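You operate a simulated robot arm through the tools that you are given. There is no shell and no other tool. Be economical: measure what you need, move in short steps, check, and stop when the job is done.

You run a simulated robot arm. Do the job below in one go: nothing can be reset, and whatever is moved stays where it is left.

## Task
Slide the brown bun under the icing press, fit the plunger, ice it.
Fine: bun in the middle of the steel slide; push till the green band stands at the barrel's rim; leave the other bun.

It is judged by the outcome, as a careful person would: the job done as asked, and still so three seconds after it is handed in. It fails if anything else is knocked over, pushed out of place, dropped, spilled or broken.

## Robot
A 7-joint arm with a two-finger parallel gripper, fixed in place. Base frame: the origin is at the foot of the arm, x ahead of it, y to its left, z up; the work surface is at about z = 0. Lengths are in mm, angles in rad, forces in N, time in s.
With the tool pointing down near the work surface it reaches from about 220 to 580 mm from the base axis. Its first joint turns from -1.152 to 1.152 rad. Payload 2.5 kg.
Tool frame: the origin (TCP) lies between the finger pads and is the grasp point; the fingertips stand 23 mm ahead of it; z points along the fingers, y is the line along which they close. The gripper opens to 94 mm. The fingers are 38 mm wide and 10 mm thick; the gripper's body (54 by 96 mm) begins 39 mm behind the TCP.
Orientation is that of the tool frame in the base frame, as a unit quaternion [w, x, y, z]. With the fingers straight down and closing along the base's y, the tool's x points along the base's -x, its y along +y and its z along -z.

## Interface
- The arm moves only by the tool servo_tool. Its argument "plan" is one flat list of numbers, 7 for each row, row after row: the turn, a rotation vector about the tool's x, y, z in rad, then the shift along the tool's x, y, z in mm, then the gripper command, from -1 (fully open) to 1 (shut), values between in proportion. In form: [rx, ry, rz, dx, dy, dz, claw, rx, ry, rz, dx, dy, dz, claw, ...]. A call has 1 to 10 rows; each row is the pose to reach, as a shift and turn from the pose commanded when the call began, along the tool's axes at that moment. Rows are played at 5 a second. More than 50 mm and 0.15 rad between two rows, or a gripper value outside its range, and nothing of the call is played. Where a pose cannot be reached the arm comes as near as it can. A force on the tool above 40 N (or 10 N above the force at the start of the call, whichever is more), or a blocked arm, ends the call early, and 0.2 s more pass. The fingers move at their own pace (about 108 mm/s each) and stop on an object; they squeeze with about 32 N. The grip force told is the motor's: it shows also when the fingers shut on nothing. Time passes only in rows, and 0.2 s behind the last, so rows that repeat a pose let the fingers close. It gives the time, the measured TCP pose, the force on the tool (base axes), the opening and the grip force at its end, in the units of the frame above (readings bear some noise), and new pictures: "show" is both (left out), scene, wrist or none.
- Cameras (640 x 400 px; columns grow to the right, rows downward): "scene" is fixed at [103.2, -395.1, 562.4]; the picture's right is [0.96, -0.29, 0.00], its down [-0.12, -0.39, -0.91] and it looks along [0.27, 0.87, -0.41] (base axes); focal length 321 px, centre (320, 200). "wrist" rides on the gripper at [86, 16, -74] in the tool frame; the picture's right is [-0.18, 0.98, 0.00], its down [-0.58, -0.11, -0.81] and it looks along [-0.79, -0.15, 0.59] (tool axes); focal length 243 px, centre (320, 200). There is no depth. A picture from a camera that has moved, and an enlarged one, comes with that camera's place and axes in the base frame and with its lens. The place of the scene camera against the robot may be out by one fixed shift of up to 12 mm in any direction.
- close_up(camera, box): a new picture of the part [left, top, right, bottom] of that camera's present view, enlarged. No time passes.
- close_job(): hands the job in; it is judged then, once.

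Go step by step. Nothing tells you positions but the pictures and the camera data: compare them with the known pose of the tool, close in by small moves and look again before you grip or let go. The budget is 120 turns and 200 pictures, counting those below and the enlarged ones. Unless the task says otherwise, let go and move clear before handing in, and close with one line.

The tools are called after "Emit:" as name(argument=value, ...) on one line, values as JSON. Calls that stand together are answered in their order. servo_tool: Moves the arm, as the interface text tells. Its arguments: {"type":"object","properties":{"plan":{"type":"array","items":{"type":"number"}},"show":{"type":"string","enum":["both","scene","wrist","none"]}},"required":["plan"]} The other tools are called the same way: close_up (camera, box) takes an enlarged picture of a part of a camera's view; close_job () hands the job in.

At the start:

```text
time_s: 0.0
tool_pos: [388.6, 124.7, 451.0]
tcp_rot: [0.0, 0.0, 1.0, 0.0]
force: [0.5, -0.2, 0.1]
grip_width: 94.3
gripper_force: 0.1
```

scene: 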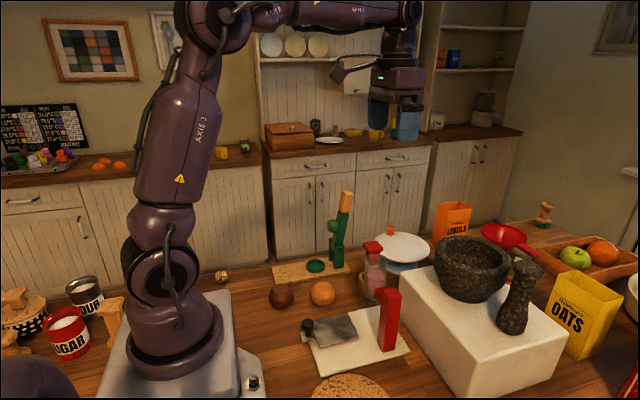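
wrist: 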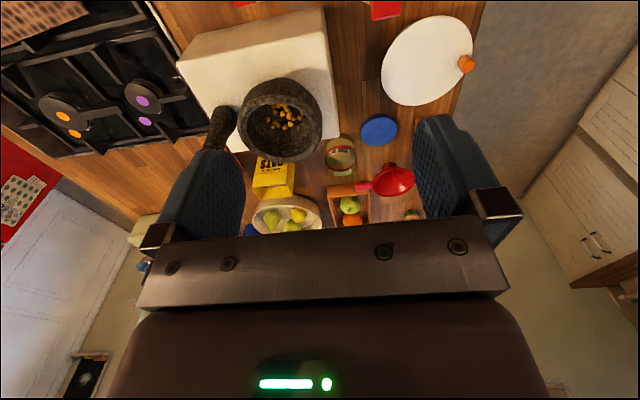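

I see two buns (brown and orange) on the table, a steel slide with a black knob beside a red post on a white board, and a green stand with a wooden handle further back. I'll enlarge these first.

Emit:
close_up(camera="scene", box=[260, 260, 420, 390])

Emit:
close_up(camera="scene", box=[260, 180, 420, 290])

Emit:
close_up(camera="scene", box=[420, 180, 640, 360])

Emit:
close_up(camera="scene", box=[0, 250, 250, 400])

```text
3.08 times, centred on (340, 325) of scene
camera zoom: at [103.2, -395.1, 562.4], right [0.96, -0.29, 0.0], down [-0.12, -0.39, -0.91], along [0.27, 0.87, -0.41], focal length 987 px, centre (258, -185)
```

zoom: 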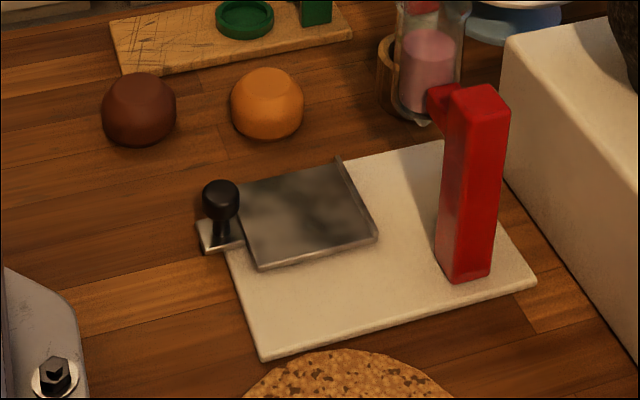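

```text
3.64 times, centred on (340, 235) of scene
camera zoom: at [103.2, -395.1, 562.4], right [0.96, -0.29, 0.0], down [-0.12, -0.39, -0.91], along [0.27, 0.87, -0.41], focal length 1167 px, centre (247, 73)
```

zoom: 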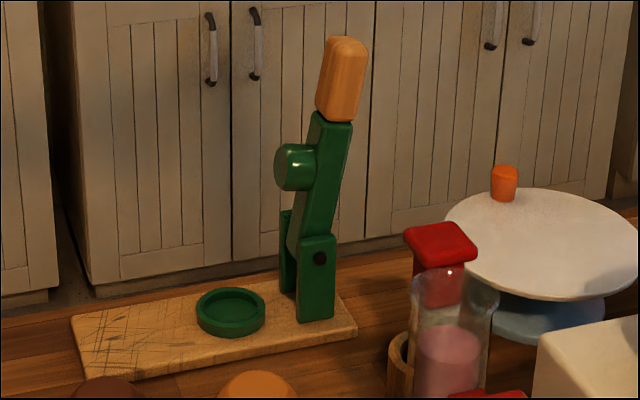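

```text
2.22 times, centred on (530, 270) of scene
camera zoom: at [103.2, -395.1, 562.4], right [0.96, -0.29, 0.0], down [-0.12, -0.39, -0.91], along [0.27, 0.87, -0.41], focal length 713 px, centre (-147, 44)
```

zoom: 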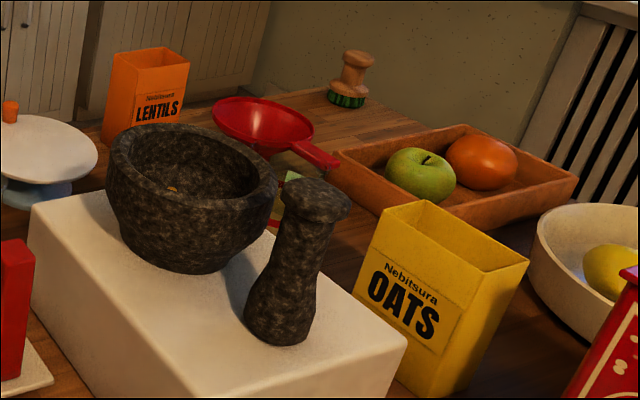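

```text
2.56 times, centred on (125, 325) of scene
camera zoom: at [103.2, -395.1, 562.4], right [0.96, -0.29, 0.0], down [-0.12, -0.39, -0.91], along [0.27, 0.87, -0.41], focal length 822 px, centre (819, -120)
```

zoom: 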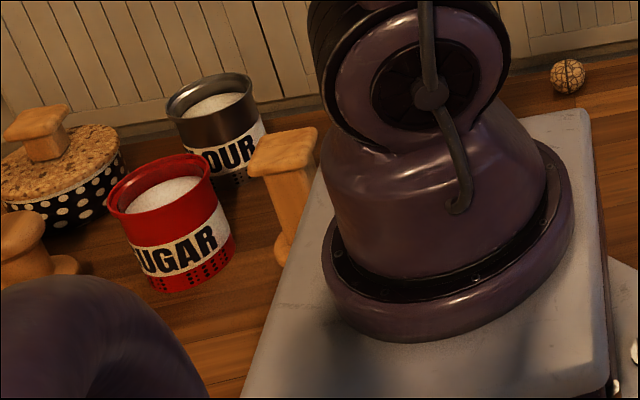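

The press seems to be the white board with the red post, with a glass barrel of pink icing held on its arm. I take it to be near (368, 80). The brown bun is near (195, 222) and the slide with its knob near (288, 101). I'll bring the wrist camera back and down to look at the barrel and plunger.

Emit:
servo_tool(plan=[0, 0, 0, 40, 0, 20, -1, 0, 0, 0, 80, -5, 50, -1, 0, 0, 0, 115, -10, 85, -1, 0, 0, 0, 140, -13, 120, -1, 0, 0, 0, 150, -16, 150, -1, 0, 0, 0, 150, -16, 150, -1])

```text
refused: row 2 steps farther than a row can; nothing moved
```

Emit:
servo_tool(plan=[0, 0, 0, 35, 0, 20, -1, 0, 0, 0, 70, -5, 45, -1, 0, 0, 0, 100, -10, 75, -1, 0, 0, 0, 125, -13, 105, -1, 0, 0, 0, 145, -16, 130, -1, 0, 0, 0, 150, -16, 150, -1])

```text
time_s: 1.4
tool_pos: [238.7, 107.6, 299.1]
tcp_rot: [0.0, 0.001, 1.0, 0.0]
force: [-0.2, 0.3, -0.3]
grip_width: 94.1
gripper_force: 0.0
camera wrist: at [153.3, 124.5, 374.9], right [0.19, 0.98, 0.0], down [0.58, -0.11, 0.81], along [0.79, -0.15, -0.59], focal length 243 px, centre (320, 200)
```

scene: 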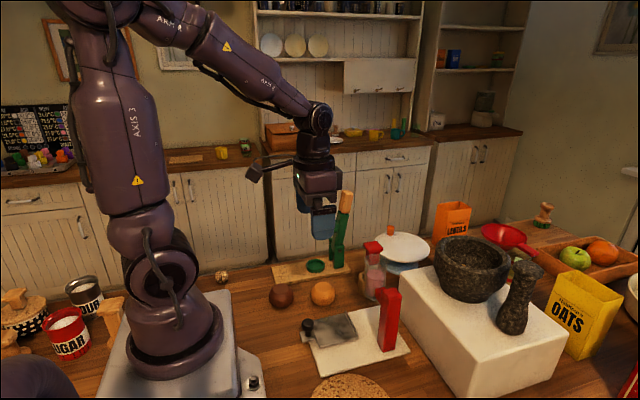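
wrist: 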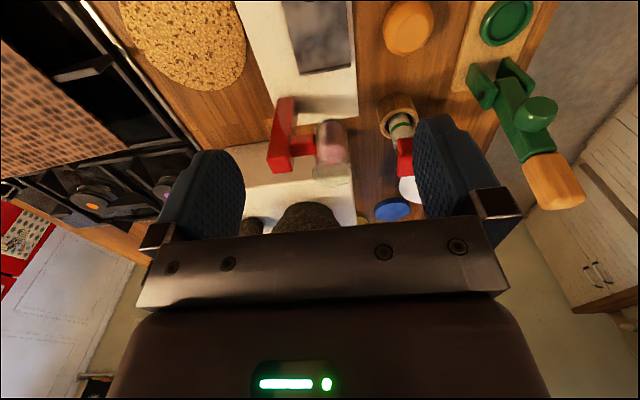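

The wrist view is upside down, but it shows the glass barrel on the red arm. A separate plunger with a green band and red top stands in a wooden ring. I'll enlarge this.

Emit:
close_up(camera="wrist", box=[230, 60, 430, 220])

Emit:
close_up(camera="wrist", box=[200, 0, 460, 130])

Emit:
close_up(camera="scene", box=[350, 230, 430, 310])

```text
2.50 times, centred on (330, 140) of wrist
camera zoom: at [153.3, 124.5, 374.9], right [0.19, 0.98, 0.0], down [0.58, -0.11, 0.81], along [0.79, -0.15, -0.59], focal length 606 px, centre (295, 350)
```

zoom: 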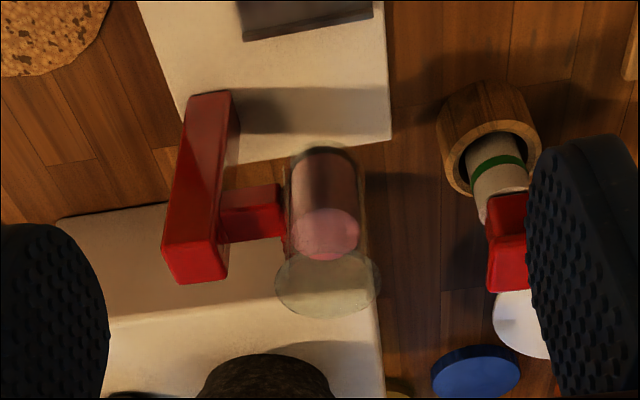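

```text
2.46 times, centred on (330, 65) of wrist
camera zoom: at [153.3, 124.5, 374.9], right [0.19, 0.98, 0.0], down [0.58, -0.11, 0.81], along [0.79, -0.15, -0.59], focal length 597 px, centre (295, 532)
```

zoom: 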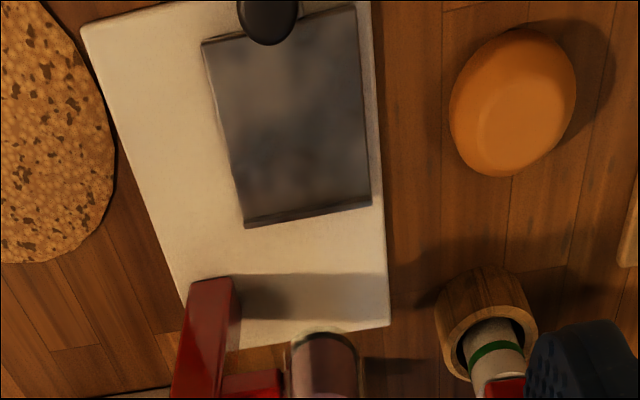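

```text
5.00 times, centred on (390, 270) of scene
camera zoom: at [103.2, -395.1, 562.4], right [0.96, -0.29, 0.0], down [-0.12, -0.39, -0.91], along [0.27, 0.87, -0.41], focal length 1604 px, centre (-30, -150)
```

zoom: 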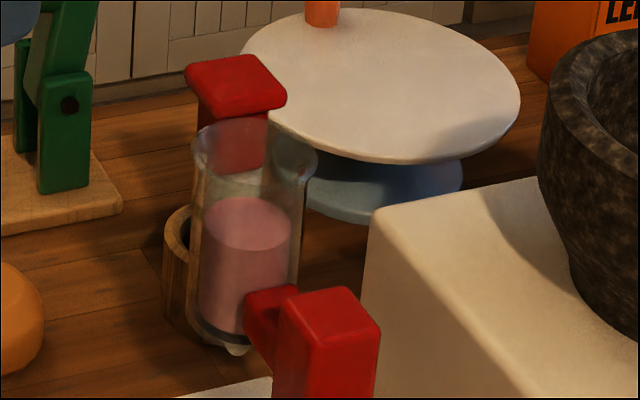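

The layout is now clear:
- **Slide:** x 237–327, y 62–137.
- **Barrel:** axis at about (375, 100), rim at z≈171.
- **Plunger:** in the ring at about (420, 205).
- **Brown bun:** near (190, 226).

I'll move above the brown bun to check it.

Emit:
servo_tool(plan=[0, 0, 0, 10, 24, 32, -1, 0, 0, 0, 20, 48, 64, -1, 0, 0, 0, 29, 72, 96, -1, 0, 0, 0, 39, 96, 128, -1, 0, 0, 0, 49, 118, 159, -1, 0, 0, 0, 49, 118, 159, -1])

```text
time_s: 2.8
tool_pos: [190.5, 226.7, 142.3]
tcp_rot: [0.0, 0.001, 1.0, 0.0]
force: [0.5, 0.7, 0.7]
grip_width: 93.8
gripper_force: 0.0
camera wrist: at [105.0, 242.5, 218.2], right [0.18, 0.98, 0.0], down [0.58, -0.11, 0.81], along [0.79, -0.15, -0.59], focal length 243 px, centre (320, 200)
```

scene: 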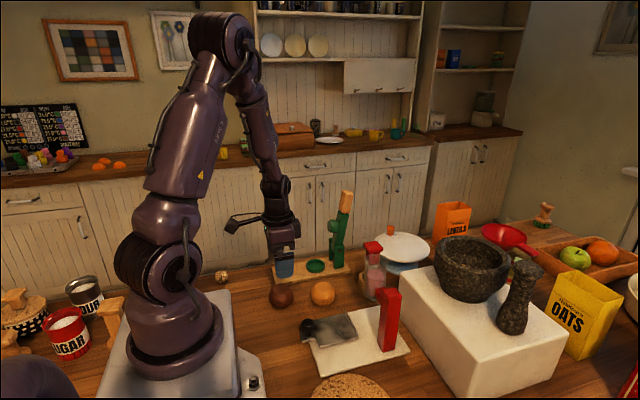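
wrist: 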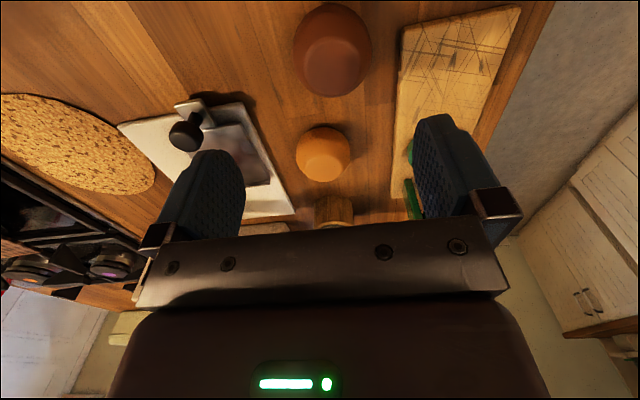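

The brown bun is at about (185, 236) and roughly 57 mm wide. The cutting board's edge is near y=290, so I'll open only partly. I'll centre over the bun, go halfway down and look again.

Emit:
servo_tool(plan=[0, 0, 0, 4.5, 9.3, 20, -0.6, 0, 0, 0, 4.5, 9.3, 52, -0.6, 0, 0, 0, 4.5, 9.3, 52, -0.6])

Emit:
close_up(camera="scene", box=[240, 230, 340, 310])

```text
time_s: 3.6
tool_pos: [186.4, 239.8, 88.6]
tcp_rot: [0.0, 0.0, 1.0, 0.0]
force: [-0.5, -0.1, 0.7]
grip_width: 75.2
gripper_force: 0.1
camera wrist: at [100.9, 255.8, 164.5], right [0.18, 0.98, 0.0], down [0.58, -0.11, 0.81], along [0.79, -0.15, -0.59], focal length 243 px, centre (320, 200)
```

scene: 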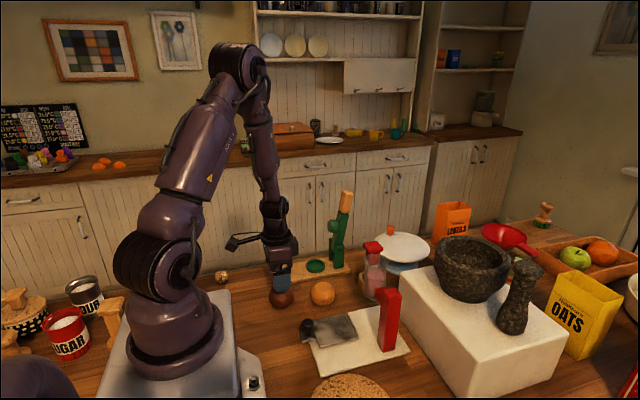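
wrist: 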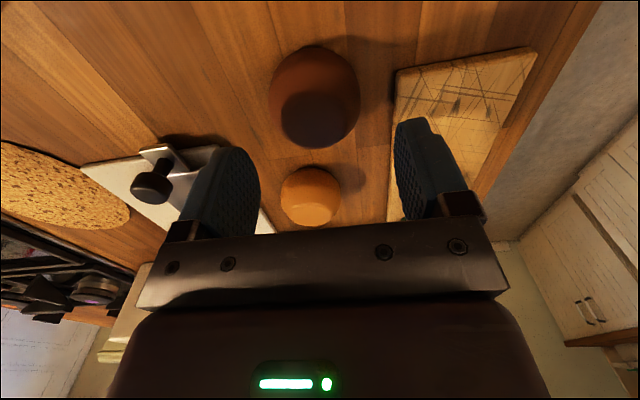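

```text
5.00 times, centred on (290, 270) of scene
camera zoom: at [103.2, -395.1, 562.4], right [0.96, -0.29, 0.0], down [-0.12, -0.39, -0.91], along [0.27, 0.87, -0.41], focal length 1604 px, centre (470, -150)
```

zoom: 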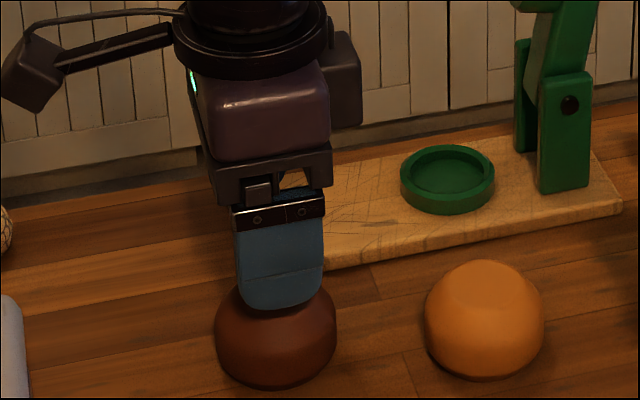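

The bun is centred at about (185, 237) and 58 mm wide. I'll correct by 2–3 mm, lower around it and close.

Emit:
servo_tool(plan=[0, 0, 0, 2, -2.5, 20, -0.6, 0, 0, 0, 2, -2.5, 40, -0.6, 0, 0, 0, 2, -2.5, 56, -0.6, 0, 0, 0, 2, -2.5, 56, -0.6])

Emit:
close_up(camera="scene", box=[240, 230, 340, 310])

```text
time_s: 4.6
tool_pos: [184.9, 232.9, 32.5]
tcp_rot: [-0.001, 0.0, 1.0, 0.0]
force: [0.1, -0.3, 0.4]
grip_width: 75.4
gripper_force: 0.0
camera wrist: at [98.5, 249.0, 107.9], right [0.18, 0.98, 0.0], down [0.58, -0.11, 0.81], along [0.79, -0.15, -0.59], focal length 243 px, centre (320, 200)
```

scene: 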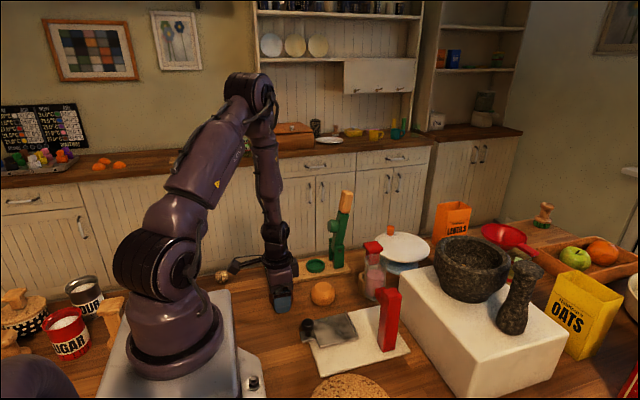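
wrist: 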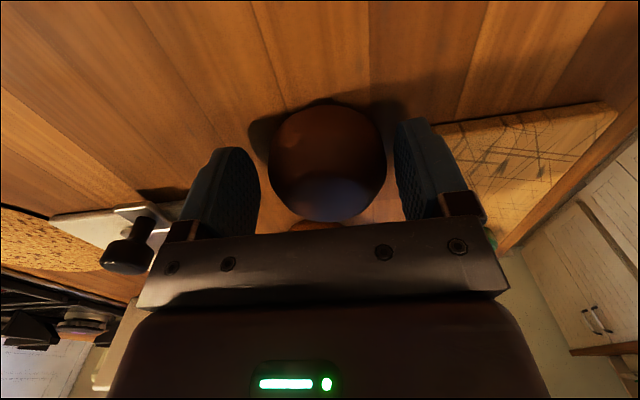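

```text
5.00 times, centred on (290, 270) of scene
camera zoom: at [103.2, -395.1, 562.4], right [0.96, -0.29, 0.0], down [-0.12, -0.39, -0.91], along [0.27, 0.87, -0.41], focal length 1604 px, centre (470, -150)
```

zoom: 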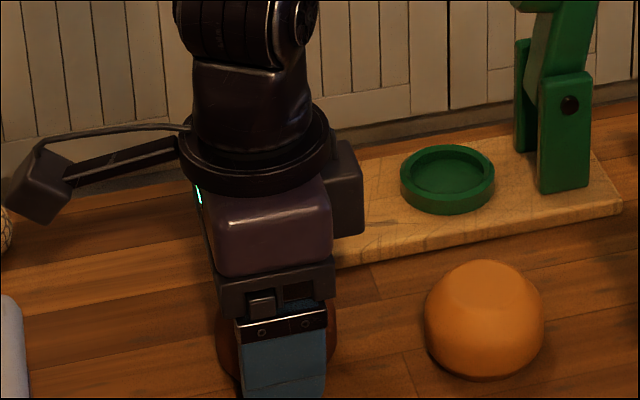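

The bun sits between the pads, about 3 mm to the +y side. I'll shift over, close gently and lift.

Emit:
servo_tool(plan=[0, 0, 0, 0, 3, 0, -0.6, 0, 0, 0, 0, 3, 0, 0.3, 0, 0, 0, 0, 3, 0, 0.3, 0, 0, 0, 0, 3, 0, 0.3, 0, 0, 0, 0, 3, -20, 0.3, 0, 0, 0, 0, 3, -50, 0.3, 0, 0, 0, 0, 3, -80, 0.3, 0, 0, 0, 0, 3, -80, 0.3])

```text
time_s: 6.4
tool_pos: [182.8, 235.3, 110.6]
tcp_rot: [0.0, 0.0, 1.0, 0.0]
force: [-1.0, -0.4, -1.2]
grip_width: 58.2
gripper_force: 32.5
camera wrist: at [97.1, 251.6, 186.9], right [0.18, 0.98, 0.0], down [0.58, -0.11, 0.81], along [0.79, -0.15, -0.59], focal length 243 px, centre (320, 200)
```

scene: 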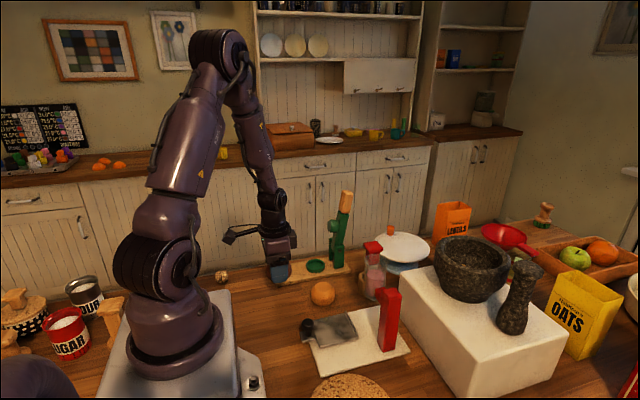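
wrist: 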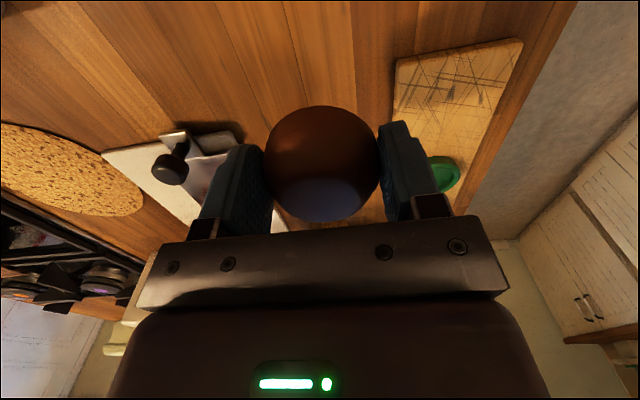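

The bun is held and lifted. Next I'll carry it over the slide's centre, about (282, 100), staying high.

Emit:
servo_tool(plan=[0, 0, 0, -20, -27, -20, 0.3, 0, 0, 0, -40, -54, -20, 0.3, 0, 0, 0, -60, -81, -20, 0.3, 0, 0, 0, -80, -108, -20, 0.3, 0, 0, 0, -99, -135, -20, 0.3, 0, 0, 0, -99, -135, -20, 0.3, 0, 0, 0, -99, -135, -20, 0.3])

Emit:
close_up(camera="scene", box=[280, 270, 420, 370])

Emit:
close_up(camera="wrist", box=[200, 0, 440, 150])

```text
time_s: 8.0
tool_pos: [281.1, 100.6, 135.1]
tcp_rot: [-0.001, 0.0, 1.0, -0.001]
force: [-0.3, 0.9, 0.0]
grip_width: 58.4
gripper_force: 32.3
camera wrist: at [196.2, 115.4, 211.3], right [0.18, 0.98, 0.0], down [0.58, -0.11, 0.81], along [0.79, -0.15, -0.59], focal length 243 px, centre (320, 200)
```

scene: 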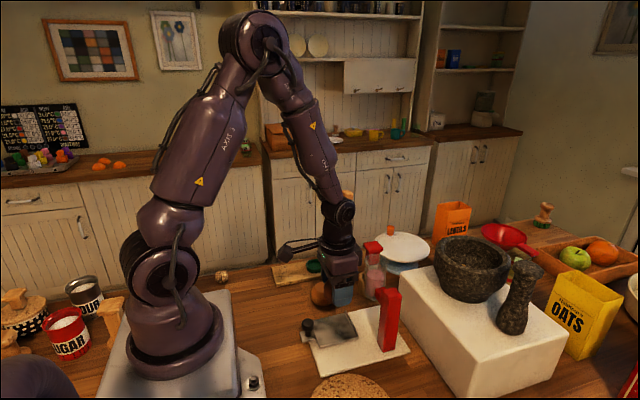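
wrist: 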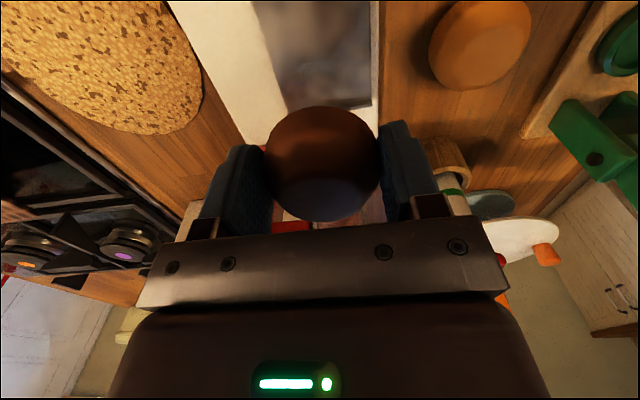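

```text
4.00 times, centred on (350, 320) of scene
camera zoom: at [103.2, -395.1, 562.4], right [0.96, -0.29, 0.0], down [-0.12, -0.39, -0.91], along [0.27, 0.87, -0.41], focal length 1284 px, centre (200, -280)
```

zoom: 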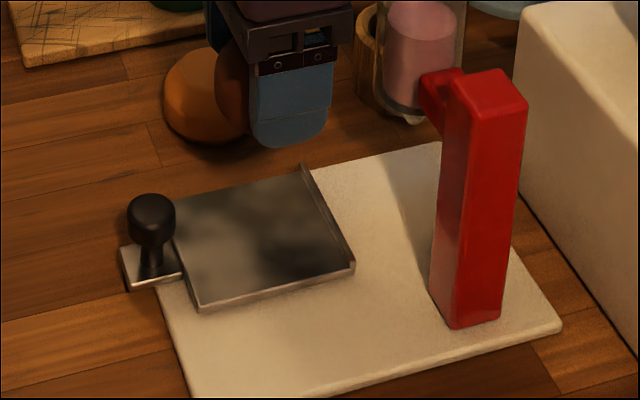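

```text
2.67 times, centred on (320, 75) of wrist
camera zoom: at [196.2, 115.4, 211.3], right [0.18, 0.98, 0.0], down [0.58, -0.11, 0.81], along [0.79, -0.15, -0.59], focal length 647 px, centre (320, 533)
```

zoom: 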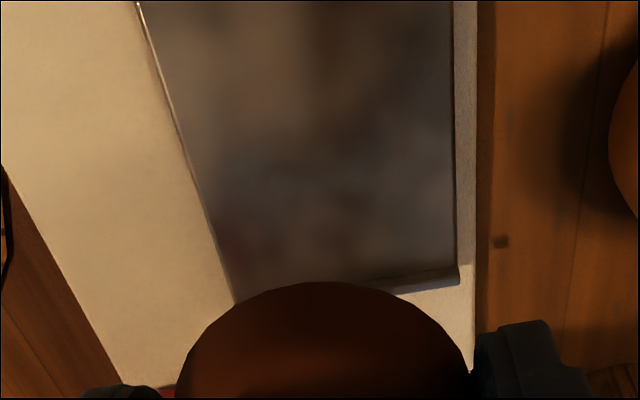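

The bun is over the slide, whose centre I confirm near (283, 100). I'll lower it to just above the surface and check.

Emit:
servo_tool(plan=[0, 0, 0, -1, 0, 30, 0.3, 0, 0, 0, -1, 0, 60, 0.3, 0, 0, 0, -1, 0, 80, 0.3, 0, 0, 0, -1, 0, 80, 0.3])

Emit:
close_up(camera="scene", box=[280, 270, 420, 370])

Emit:
close_up(camera="wrist", box=[200, 0, 440, 150])

```text
time_s: 9.0
tool_pos: [282.9, 98.0, 53.5]
tcp_rot: [0.0, 0.001, 1.0, 0.0]
force: [-0.1, -0.4, -0.4]
grip_width: 58.3
gripper_force: 32.2
camera wrist: at [196.6, 114.5, 129.4], right [0.18, 0.98, 0.0], down [0.58, -0.11, 0.81], along [0.79, -0.15, -0.59], focal length 243 px, centre (320, 200)
```

scene: 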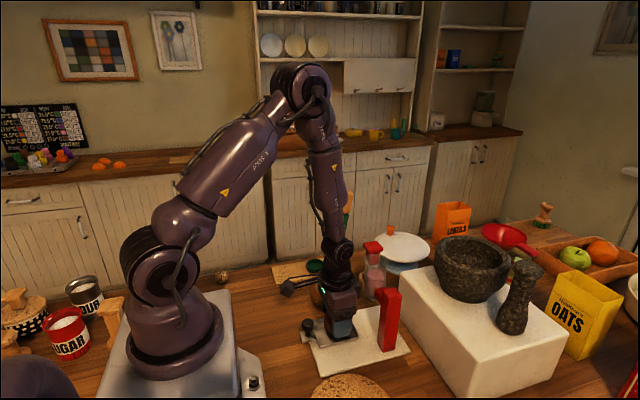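
wrist: 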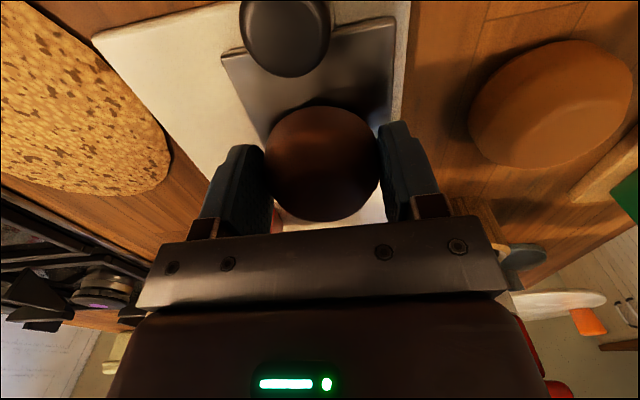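

```text
4.00 times, centred on (350, 320) of scene
camera zoom: at [103.2, -395.1, 562.4], right [0.96, -0.29, 0.0], down [-0.12, -0.39, -0.91], along [0.27, 0.87, -0.41], focal length 1284 px, centre (200, -280)
```

zoom: 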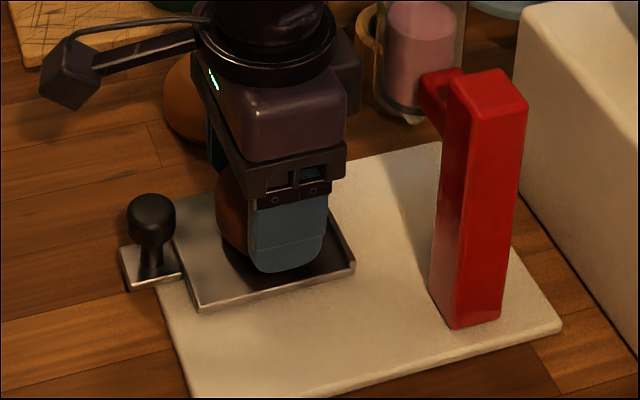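

```text
2.67 times, centred on (320, 75) of wrist
camera zoom: at [196.6, 114.5, 129.4], right [0.18, 0.98, 0.0], down [0.58, -0.11, 0.81], along [0.79, -0.15, -0.59], focal length 647 px, centre (320, 533)
```

zoom: 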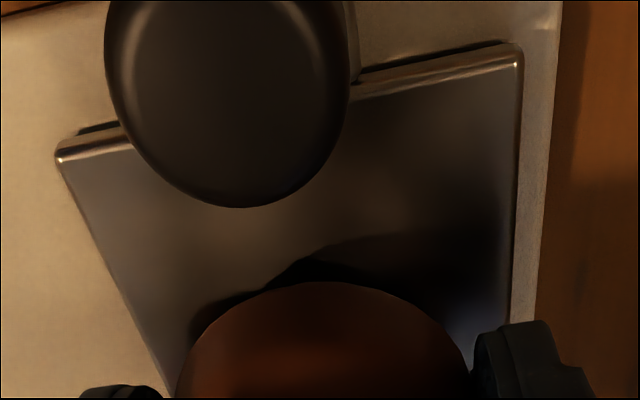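

The bun is 5–9 mm above the slide. I'll nudge y by 1.5 mm and lower in small steps while watching the force.

Emit:
servo_tool(plan=[0, 0, 0, 0, 1.5, 2, 0.3, 0, 0, 0, 0, 1.5, 5, 0.3, 0, 0, 0, 0, 1.5, 5, 0.3], show="none")

Emit:
close_up(camera="scene", box=[310, 300, 370, 350])

```text
time_s: 9.8
tool_pos: [282.6, 100.3, 48.2]
tcp_rot: [0.0, 0.0, 1.0, 0.0]
force: [1.2, -0.7, -1.3]
grip_width: 58.5
gripper_force: 32.0
```

```text
8.00 times, centred on (340, 325) of scene
camera zoom: at [103.2, -395.1, 562.4], right [0.96, -0.29, 0.0], down [-0.12, -0.39, -0.91], along [0.27, 0.87, -0.41], focal length 2567 px, centre (160, -800)
```

zoom: 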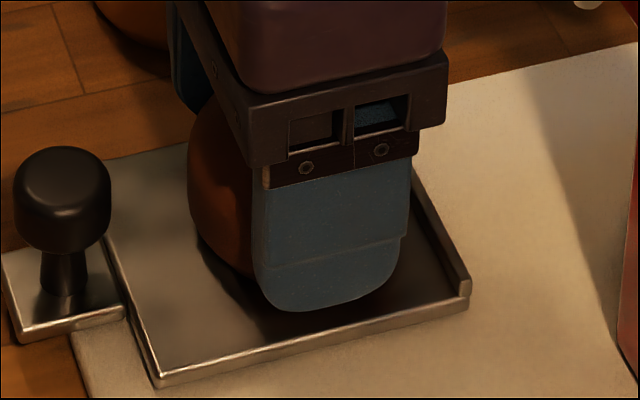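

Emit:
servo_tool(plan=[0, 0, 0, 0, 0, 1, 0.3, 0, 0, 0, 0, 0, 2, 0.3, 0, 0, 0, 0, 0, 2, 0.3], show="none")

Emit:
close_up(camera="scene", box=[310, 300, 370, 350])

```text
time_s: 10.6
tool_pos: [284.9, 101.2, 48.9]
tcp_rot: [0.003, 0.002, 1.0, 0.001]
force: [0.3, -1.1, 7.4]
grip_width: 58.3
gripper_force: 31.9
stopped in row 3: the force on the tool passed its limit (the readings are from after the stop); the commanded pose is now the measured one
```

```text
8.00 times, centred on (340, 325) of scene
camera zoom: at [103.2, -395.1, 562.4], right [0.96, -0.29, 0.0], down [-0.12, -0.39, -0.91], along [0.27, 0.87, -0.41], focal length 2567 px, centre (160, -800)
```

zoom: 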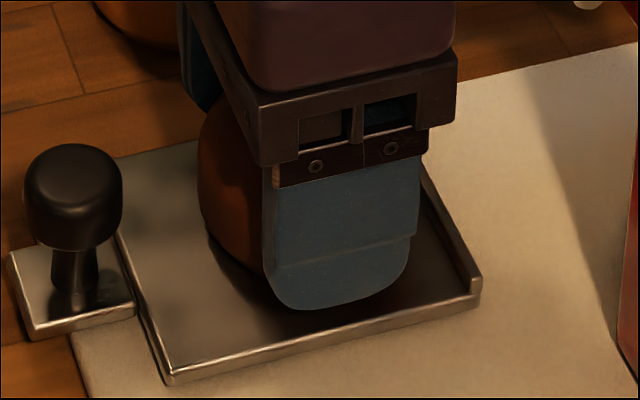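

The bun is on the slide. I'll open and lift away.

Emit:
servo_tool(plan=[0, 0, 0, 0, 0, 0, -0.5, 0, 0, 0, 0, 0, 0, -0.5, 0, 0, 0, 0, 0, -30, -0.5, 0, 0, 0, 0, 0, -70, -0.5, 0, 0, 0, 20, 0, -100, -0.5, 0, 0, 0, 20, 0, -100, -0.5])

Emit:
close_up(camera="scene", box=[290, 290, 390, 360])

Emit:
close_up(camera="wrist", box=[200, 0, 440, 150])

```text
time_s: 11.9
tool_pos: [263.6, 103.0, 147.0]
tcp_rot: [0.002, 0.002, 1.0, 0.0]
force: [0.3, 0.2, 0.0]
grip_width: 70.4
gripper_force: 0.1
camera wrist: at [177.5, 119.2, 223.7], right [0.19, 0.98, 0.0], down [0.58, -0.11, 0.81], along [0.79, -0.15, -0.59], focal length 243 px, centre (320, 200)
```

scene: 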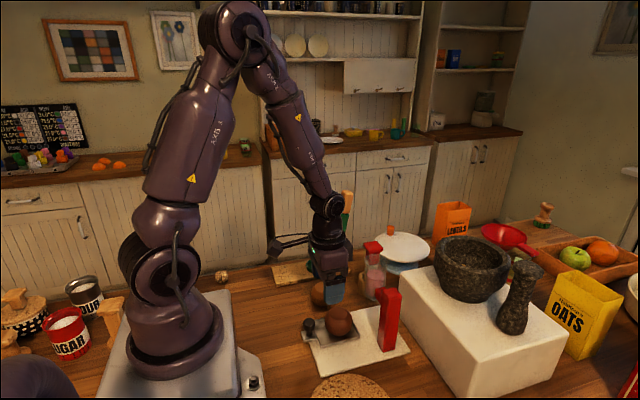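
wrist: 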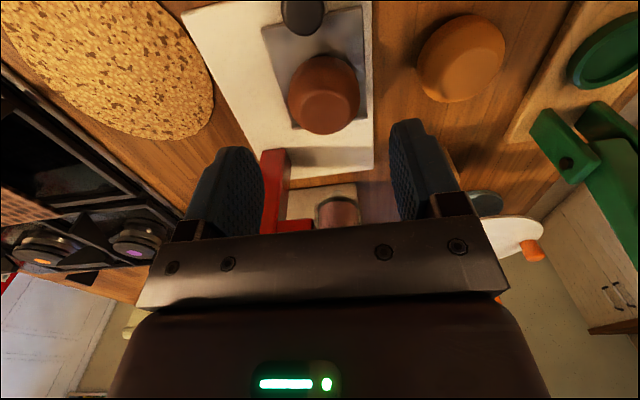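

```text
5.71 times, centred on (340, 325) of scene
camera zoom: at [103.2, -395.1, 562.4], right [0.96, -0.29, 0.0], down [-0.12, -0.39, -0.91], along [0.27, 0.87, -0.41], focal length 1834 px, centre (206, -514)
```

zoom: 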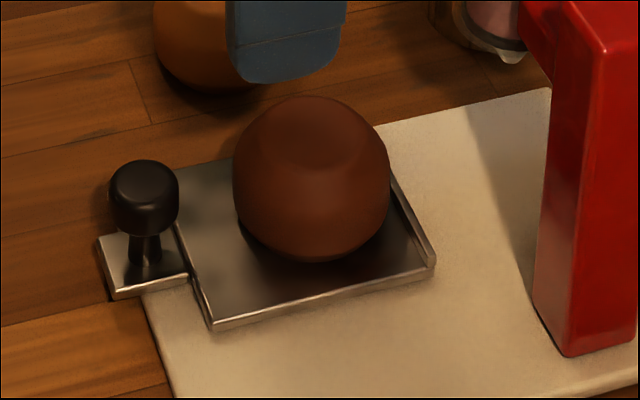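

```text
2.67 times, centred on (320, 75) of wrist
camera zoom: at [177.5, 119.2, 223.7], right [0.19, 0.98, 0.0], down [0.58, -0.11, 0.81], along [0.79, -0.15, -0.59], focal length 647 px, centre (320, 533)
```

zoom: 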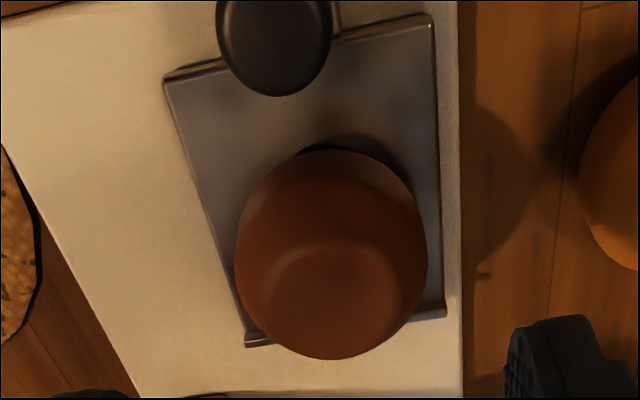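

The bun sits within about 2 mm of the slide's middle, and the slide moves easily. I'll grip its black knob with the tool tilted back, so the hand stays clear of the barrel. First I'll hover above the knob and look.

Emit:
servo_tool(plan=[0, -0.12, 0, 15, -1, 10, -0.5, 0, -0.24, 0, 30, -3, 20, -0.5, 0, -0.35, 0, 42, -4, 35, -0.5, 0, -0.35, 0, 42, -4, 35, -0.5])

Emit:
close_up(camera="wrist", box=[200, 0, 440, 150])

```text
time_s: 12.9
tool_pos: [245.5, 113.9, 107.2]
tcp_rot: [0.178, 0.002, 0.984, 0.0]
force: [0.4, 0.3, 0.2]
grip_width: 70.4
gripper_force: 0.0
out of reach, approached as far as the arm can: row 2, 3, 4
camera wrist: at [139.8, 131.0, 147.2], right [0.18, 0.98, 0.06], down [0.26, -0.11, 0.96], along [0.95, -0.15, -0.28], focal length 243 px, centre (320, 200)
```

scene: 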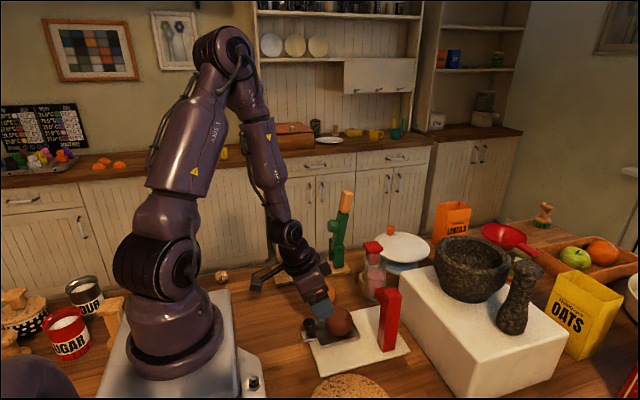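
wrist: 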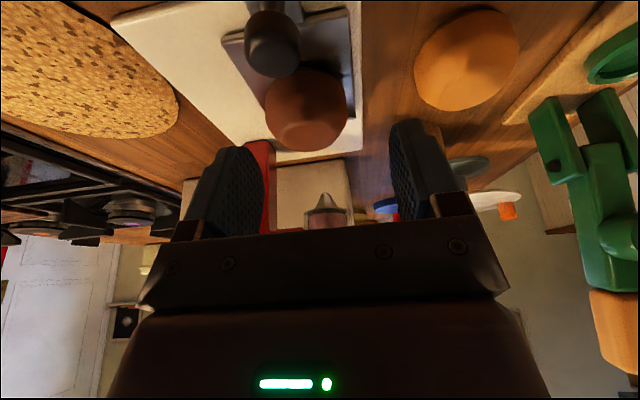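

```text
2.67 times, centred on (320, 75) of wrist
camera zoom: at [139.8, 131.0, 147.2], right [0.18, 0.98, 0.06], down [0.26, -0.11, 0.96], along [0.95, -0.15, -0.28], focal length 647 px, centre (320, 533)
```

zoom: 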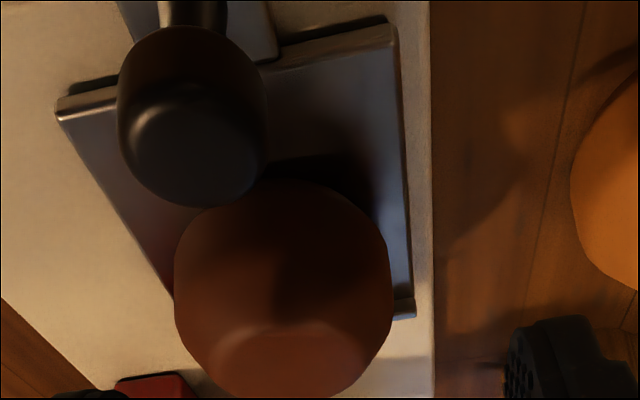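

That much tilt is out of reach this close in. I'll go back to vertical, grip the knob there for the first part, and push it the rest of the way from behind.

Emit:
servo_tool(plan=[0, 0.12, 0, 0, 0, -15, -0.5, 0, 0.24, 0, 0, 0, -30, -0.5, 0, 0.358, 0, 0, 0, -40, -0.3, 0, 0.358, 0, 0, 0, -40, -0.3], show="none")

```text
time_s: 13.9
tool_pos: [233.6, 114.5, 144.2]
tcp_rot: [-0.002, 0.0, 1.0, 0.0]
force: [0.7, -0.2, -0.1]
grip_width: 61.1
gripper_force: 0.1
```

Emit:
servo_tool(plan=[0, 0, 0, 8, -8, 15, -0.3, 0, 0, 0, 14.5, -15.5, 34, -0.3, 0, 0, 0, 14.5, -15.5, 34, -0.3])

Emit:
close_up(camera="wrist", box=[200, 0, 440, 150])

```text
time_s: 14.8
tool_pos: [220.3, 97.4, 107.9]
tcp_rot: [-0.002, 0.002, 1.0, 0.0]
force: [0.5, -0.9, 0.8]
grip_width: 61.1
gripper_force: 0.1
camera wrist: at [134.5, 114.8, 184.4], right [0.19, 0.98, 0.0], down [0.58, -0.11, 0.8], along [0.79, -0.15, -0.59], focal length 243 px, centre (320, 200)
```

scene: 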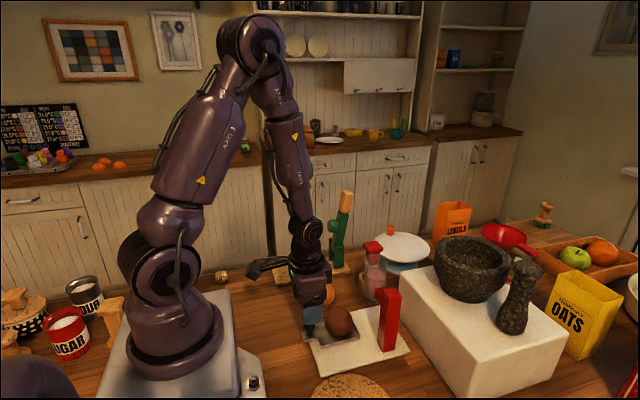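
wrist: 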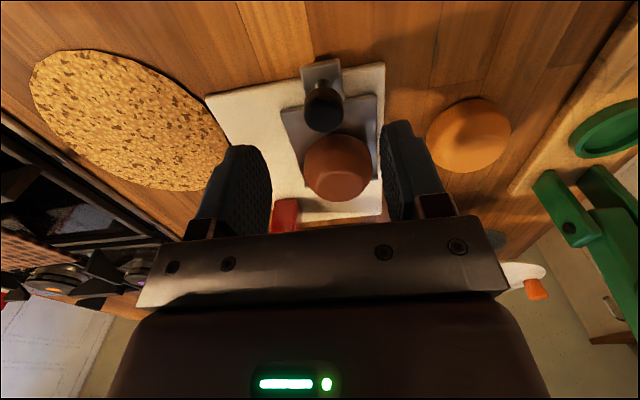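

```text
2.67 times, centred on (320, 75) of wrist
camera zoom: at [134.5, 114.8, 184.4], right [0.19, 0.98, 0.0], down [0.58, -0.11, 0.8], along [0.79, -0.15, -0.59], focal length 647 px, centre (320, 533)
```

zoom: 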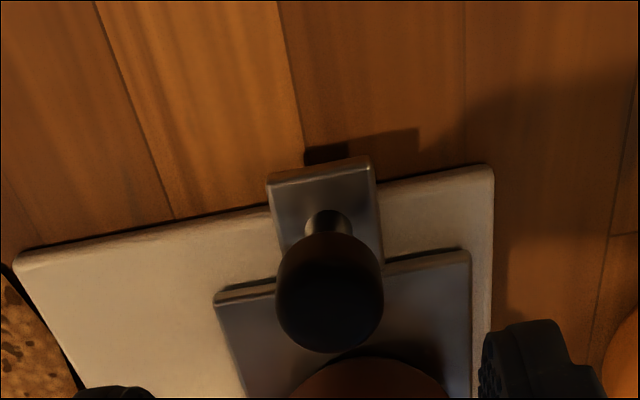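

The knob is at about (228, 100). I'll lower around its cap, then close gently.

Emit:
servo_tool(plan=[0, 0, 0, 0, 2, 30, -0.3, 0, 0, 0, 0, 2, 60, -0.3, 0, 0, 0, 0, 2, 60, -0.3, 0, 0, 0, 0, 2, 60, 0.6, 0, 0, 0, 0, 2, 60, 0.6, 0, 0, 0, 0, 2, 60, 0.6])

Emit:
close_up(camera="scene", box=[290, 280, 390, 350])

```text
time_s: 16.1
tool_pos: [218.8, 100.0, 48.4]
tcp_rot: [-0.002, 0.0, 1.0, 0.001]
force: [0.0, 18.2, -21.6]
grip_width: 24.9
gripper_force: 45.1
camera wrist: at [132.6, 115.8, 125.2], right [0.18, 0.98, 0.0], down [0.58, -0.11, 0.8], along [0.79, -0.15, -0.59], focal length 243 px, centre (320, 200)
```

scene: 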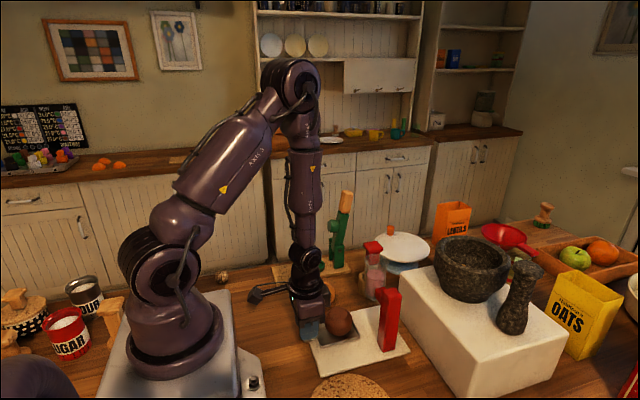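
wrist: 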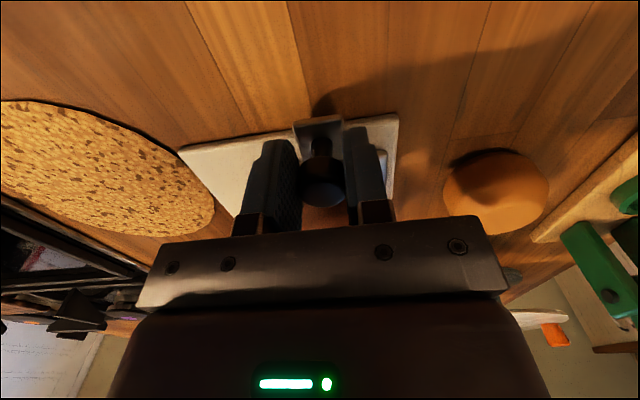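

```text
5.71 times, centred on (340, 315) of scene
camera zoom: at [103.3, -395.0, 562.4], right [0.96, -0.29, 0.0], down [-0.12, -0.39, -0.91], along [0.27, 0.87, -0.41], focal length 1834 px, centre (206, -457)
```

zoom: 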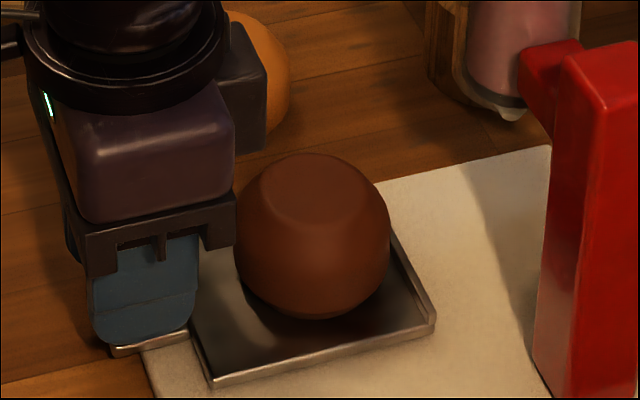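

The knob is gripped, with some side load because the slide is guided. I'll relax that and slide forward in small steps.

Emit:
servo_tool(plan=[0, 0, 0, 0, 1, 1, 0.5, 0, 0, 0, -4, 1, 1, 0.5, 0, 0, 0, -8, 1, 1, 0.5, 0, 0, 0, -12, 1, 1, 0.5, 0, 0, 0, -12, 1, 1, 0.5])

Emit:
close_up(camera="scene", box=[290, 280, 390, 350])

```text
time_s: 17.4
tool_pos: [229.9, 99.7, 49.8]
tcp_rot: [0.0, 0.003, 1.0, 0.0]
force: [0.5, 4.2, 14.4]
grip_width: 25.0
gripper_force: 45.0
camera wrist: at [145.7, 116.6, 125.1], right [0.19, 0.98, 0.0], down [0.58, -0.11, 0.8], along [0.79, -0.15, -0.59], focal length 243 px, centre (320, 200)
```

scene: 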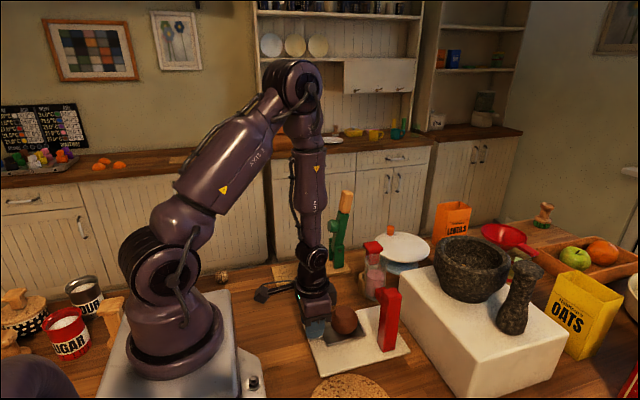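
wrist: 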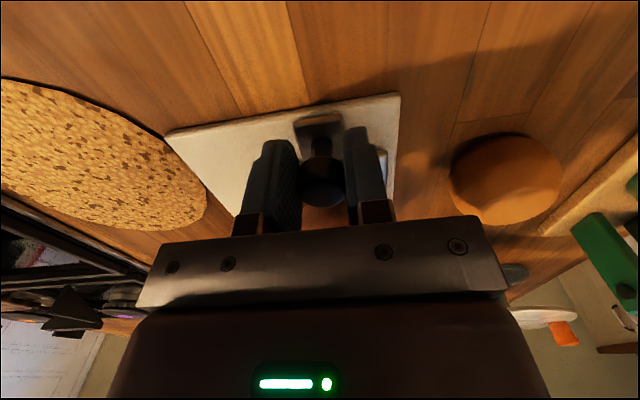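

```text
5.71 times, centred on (340, 315) of scene
camera zoom: at [103.2, -395.1, 562.4], right [0.96, -0.29, 0.0], down [-0.12, -0.39, -0.91], along [0.27, 0.87, -0.41], focal length 1834 px, centre (206, -457)
```

zoom: 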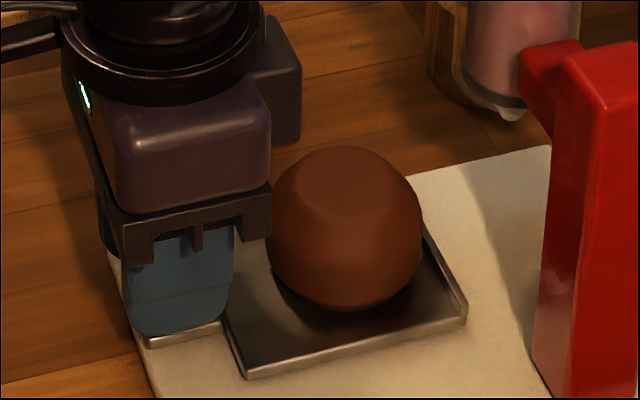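

The slide and bun move together. I'll carry on another 36 mm.

Emit:
servo_tool(plan=[0, 0, 0, -4, 0, -0.5, 0.5, 0, 0, 0, -8, 0, -0.5, 0.5, 0, 0, 0, -12, 0, -0.5, 0.5, 0, 0, 0, -16, 0, -0.5, 0.5, 0, 0, 0, -20, 0, -0.5, 0.5, 0, 0, 0, -24, 0, -0.5, 0.5, 0, 0, 0, -28, 0, -0.5, 0.5, 0, 0, 0, -32, 0, -0.5, 0.5, 0, 0, 0, -36, 0, -0.5, 0.5, 0, 0, 0, -36, 0, -0.5, 0.5], show="scene")

Emit:
close_up(camera="scene", box=[300, 240, 420, 350])

```text
time_s: 19.6
tool_pos: [267.8, 101.2, 48.5]
tcp_rot: [-0.002, 0.002, 1.0, 0.0]
force: [0.3, 6.7, 11.8]
grip_width: 24.5
gripper_force: 45.1
```

scene: 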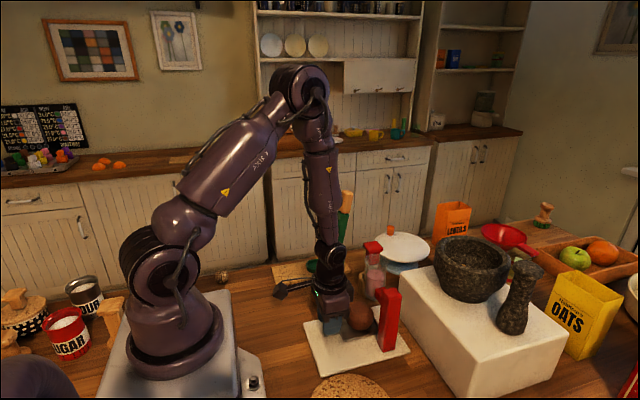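

```text
3.64 times, centred on (360, 295) of scene
camera zoom: at [103.2, -395.1, 562.4], right [0.96, -0.29, 0.0], down [-0.12, -0.39, -0.91], along [0.27, 0.87, -0.41], focal length 1167 px, centre (174, -146)
```

zoom: 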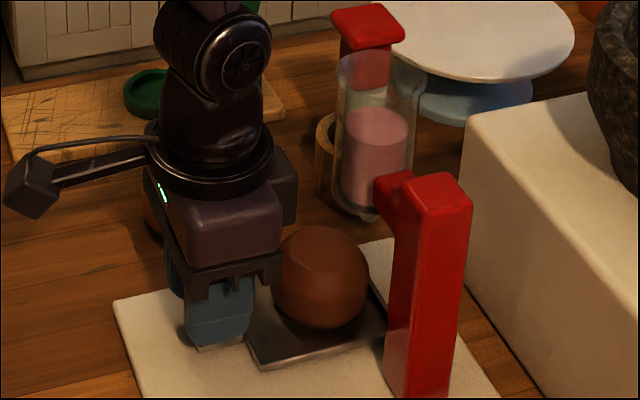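

About 40 mm remains to the nozzle. I'll do 20 mm more gripped, then release and push the rest from behind the knob so the hand stays clear of the barrel.

Emit:
servo_tool(plan=[0, 0, 0, -4, 0, 0, 0.5, 0, 0, 0, -8, 0, 0, 0.5, 0, 0, 0, -12, 0, 0, 0.5, 0, 0, 0, -16, 0, 0, 0.5, 0, 0, 0, -20, 0, 0, 0.5, 0, 0, 0, -20, 0, 0, -0.1, 0, 0, 0, -20, 0, 0, -0.1], show="scene")

Emit:
close_up(camera="scene", box=[300, 240, 420, 350])

```text
time_s: 21.1
tool_pos: [285.8, 99.4, 48.6]
tcp_rot: [-0.001, 0.002, 1.0, 0.0]
force: [0.2, -0.2, -0.2]
grip_width: 51.6
gripper_force: 0.0
```

scene: 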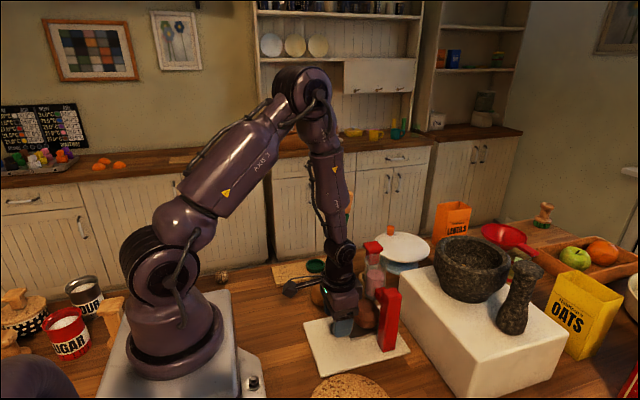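

```text
3.64 times, centred on (360, 295) of scene
camera zoom: at [103.2, -395.1, 562.4], right [0.96, -0.29, 0.0], down [-0.12, -0.39, -0.91], along [0.27, 0.87, -0.41], focal length 1167 px, centre (174, -146)
```

zoom: 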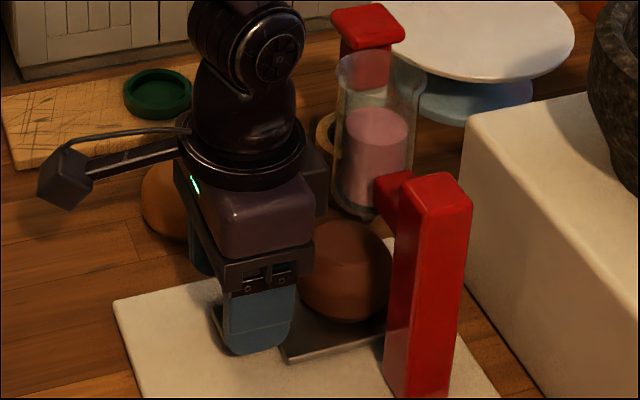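

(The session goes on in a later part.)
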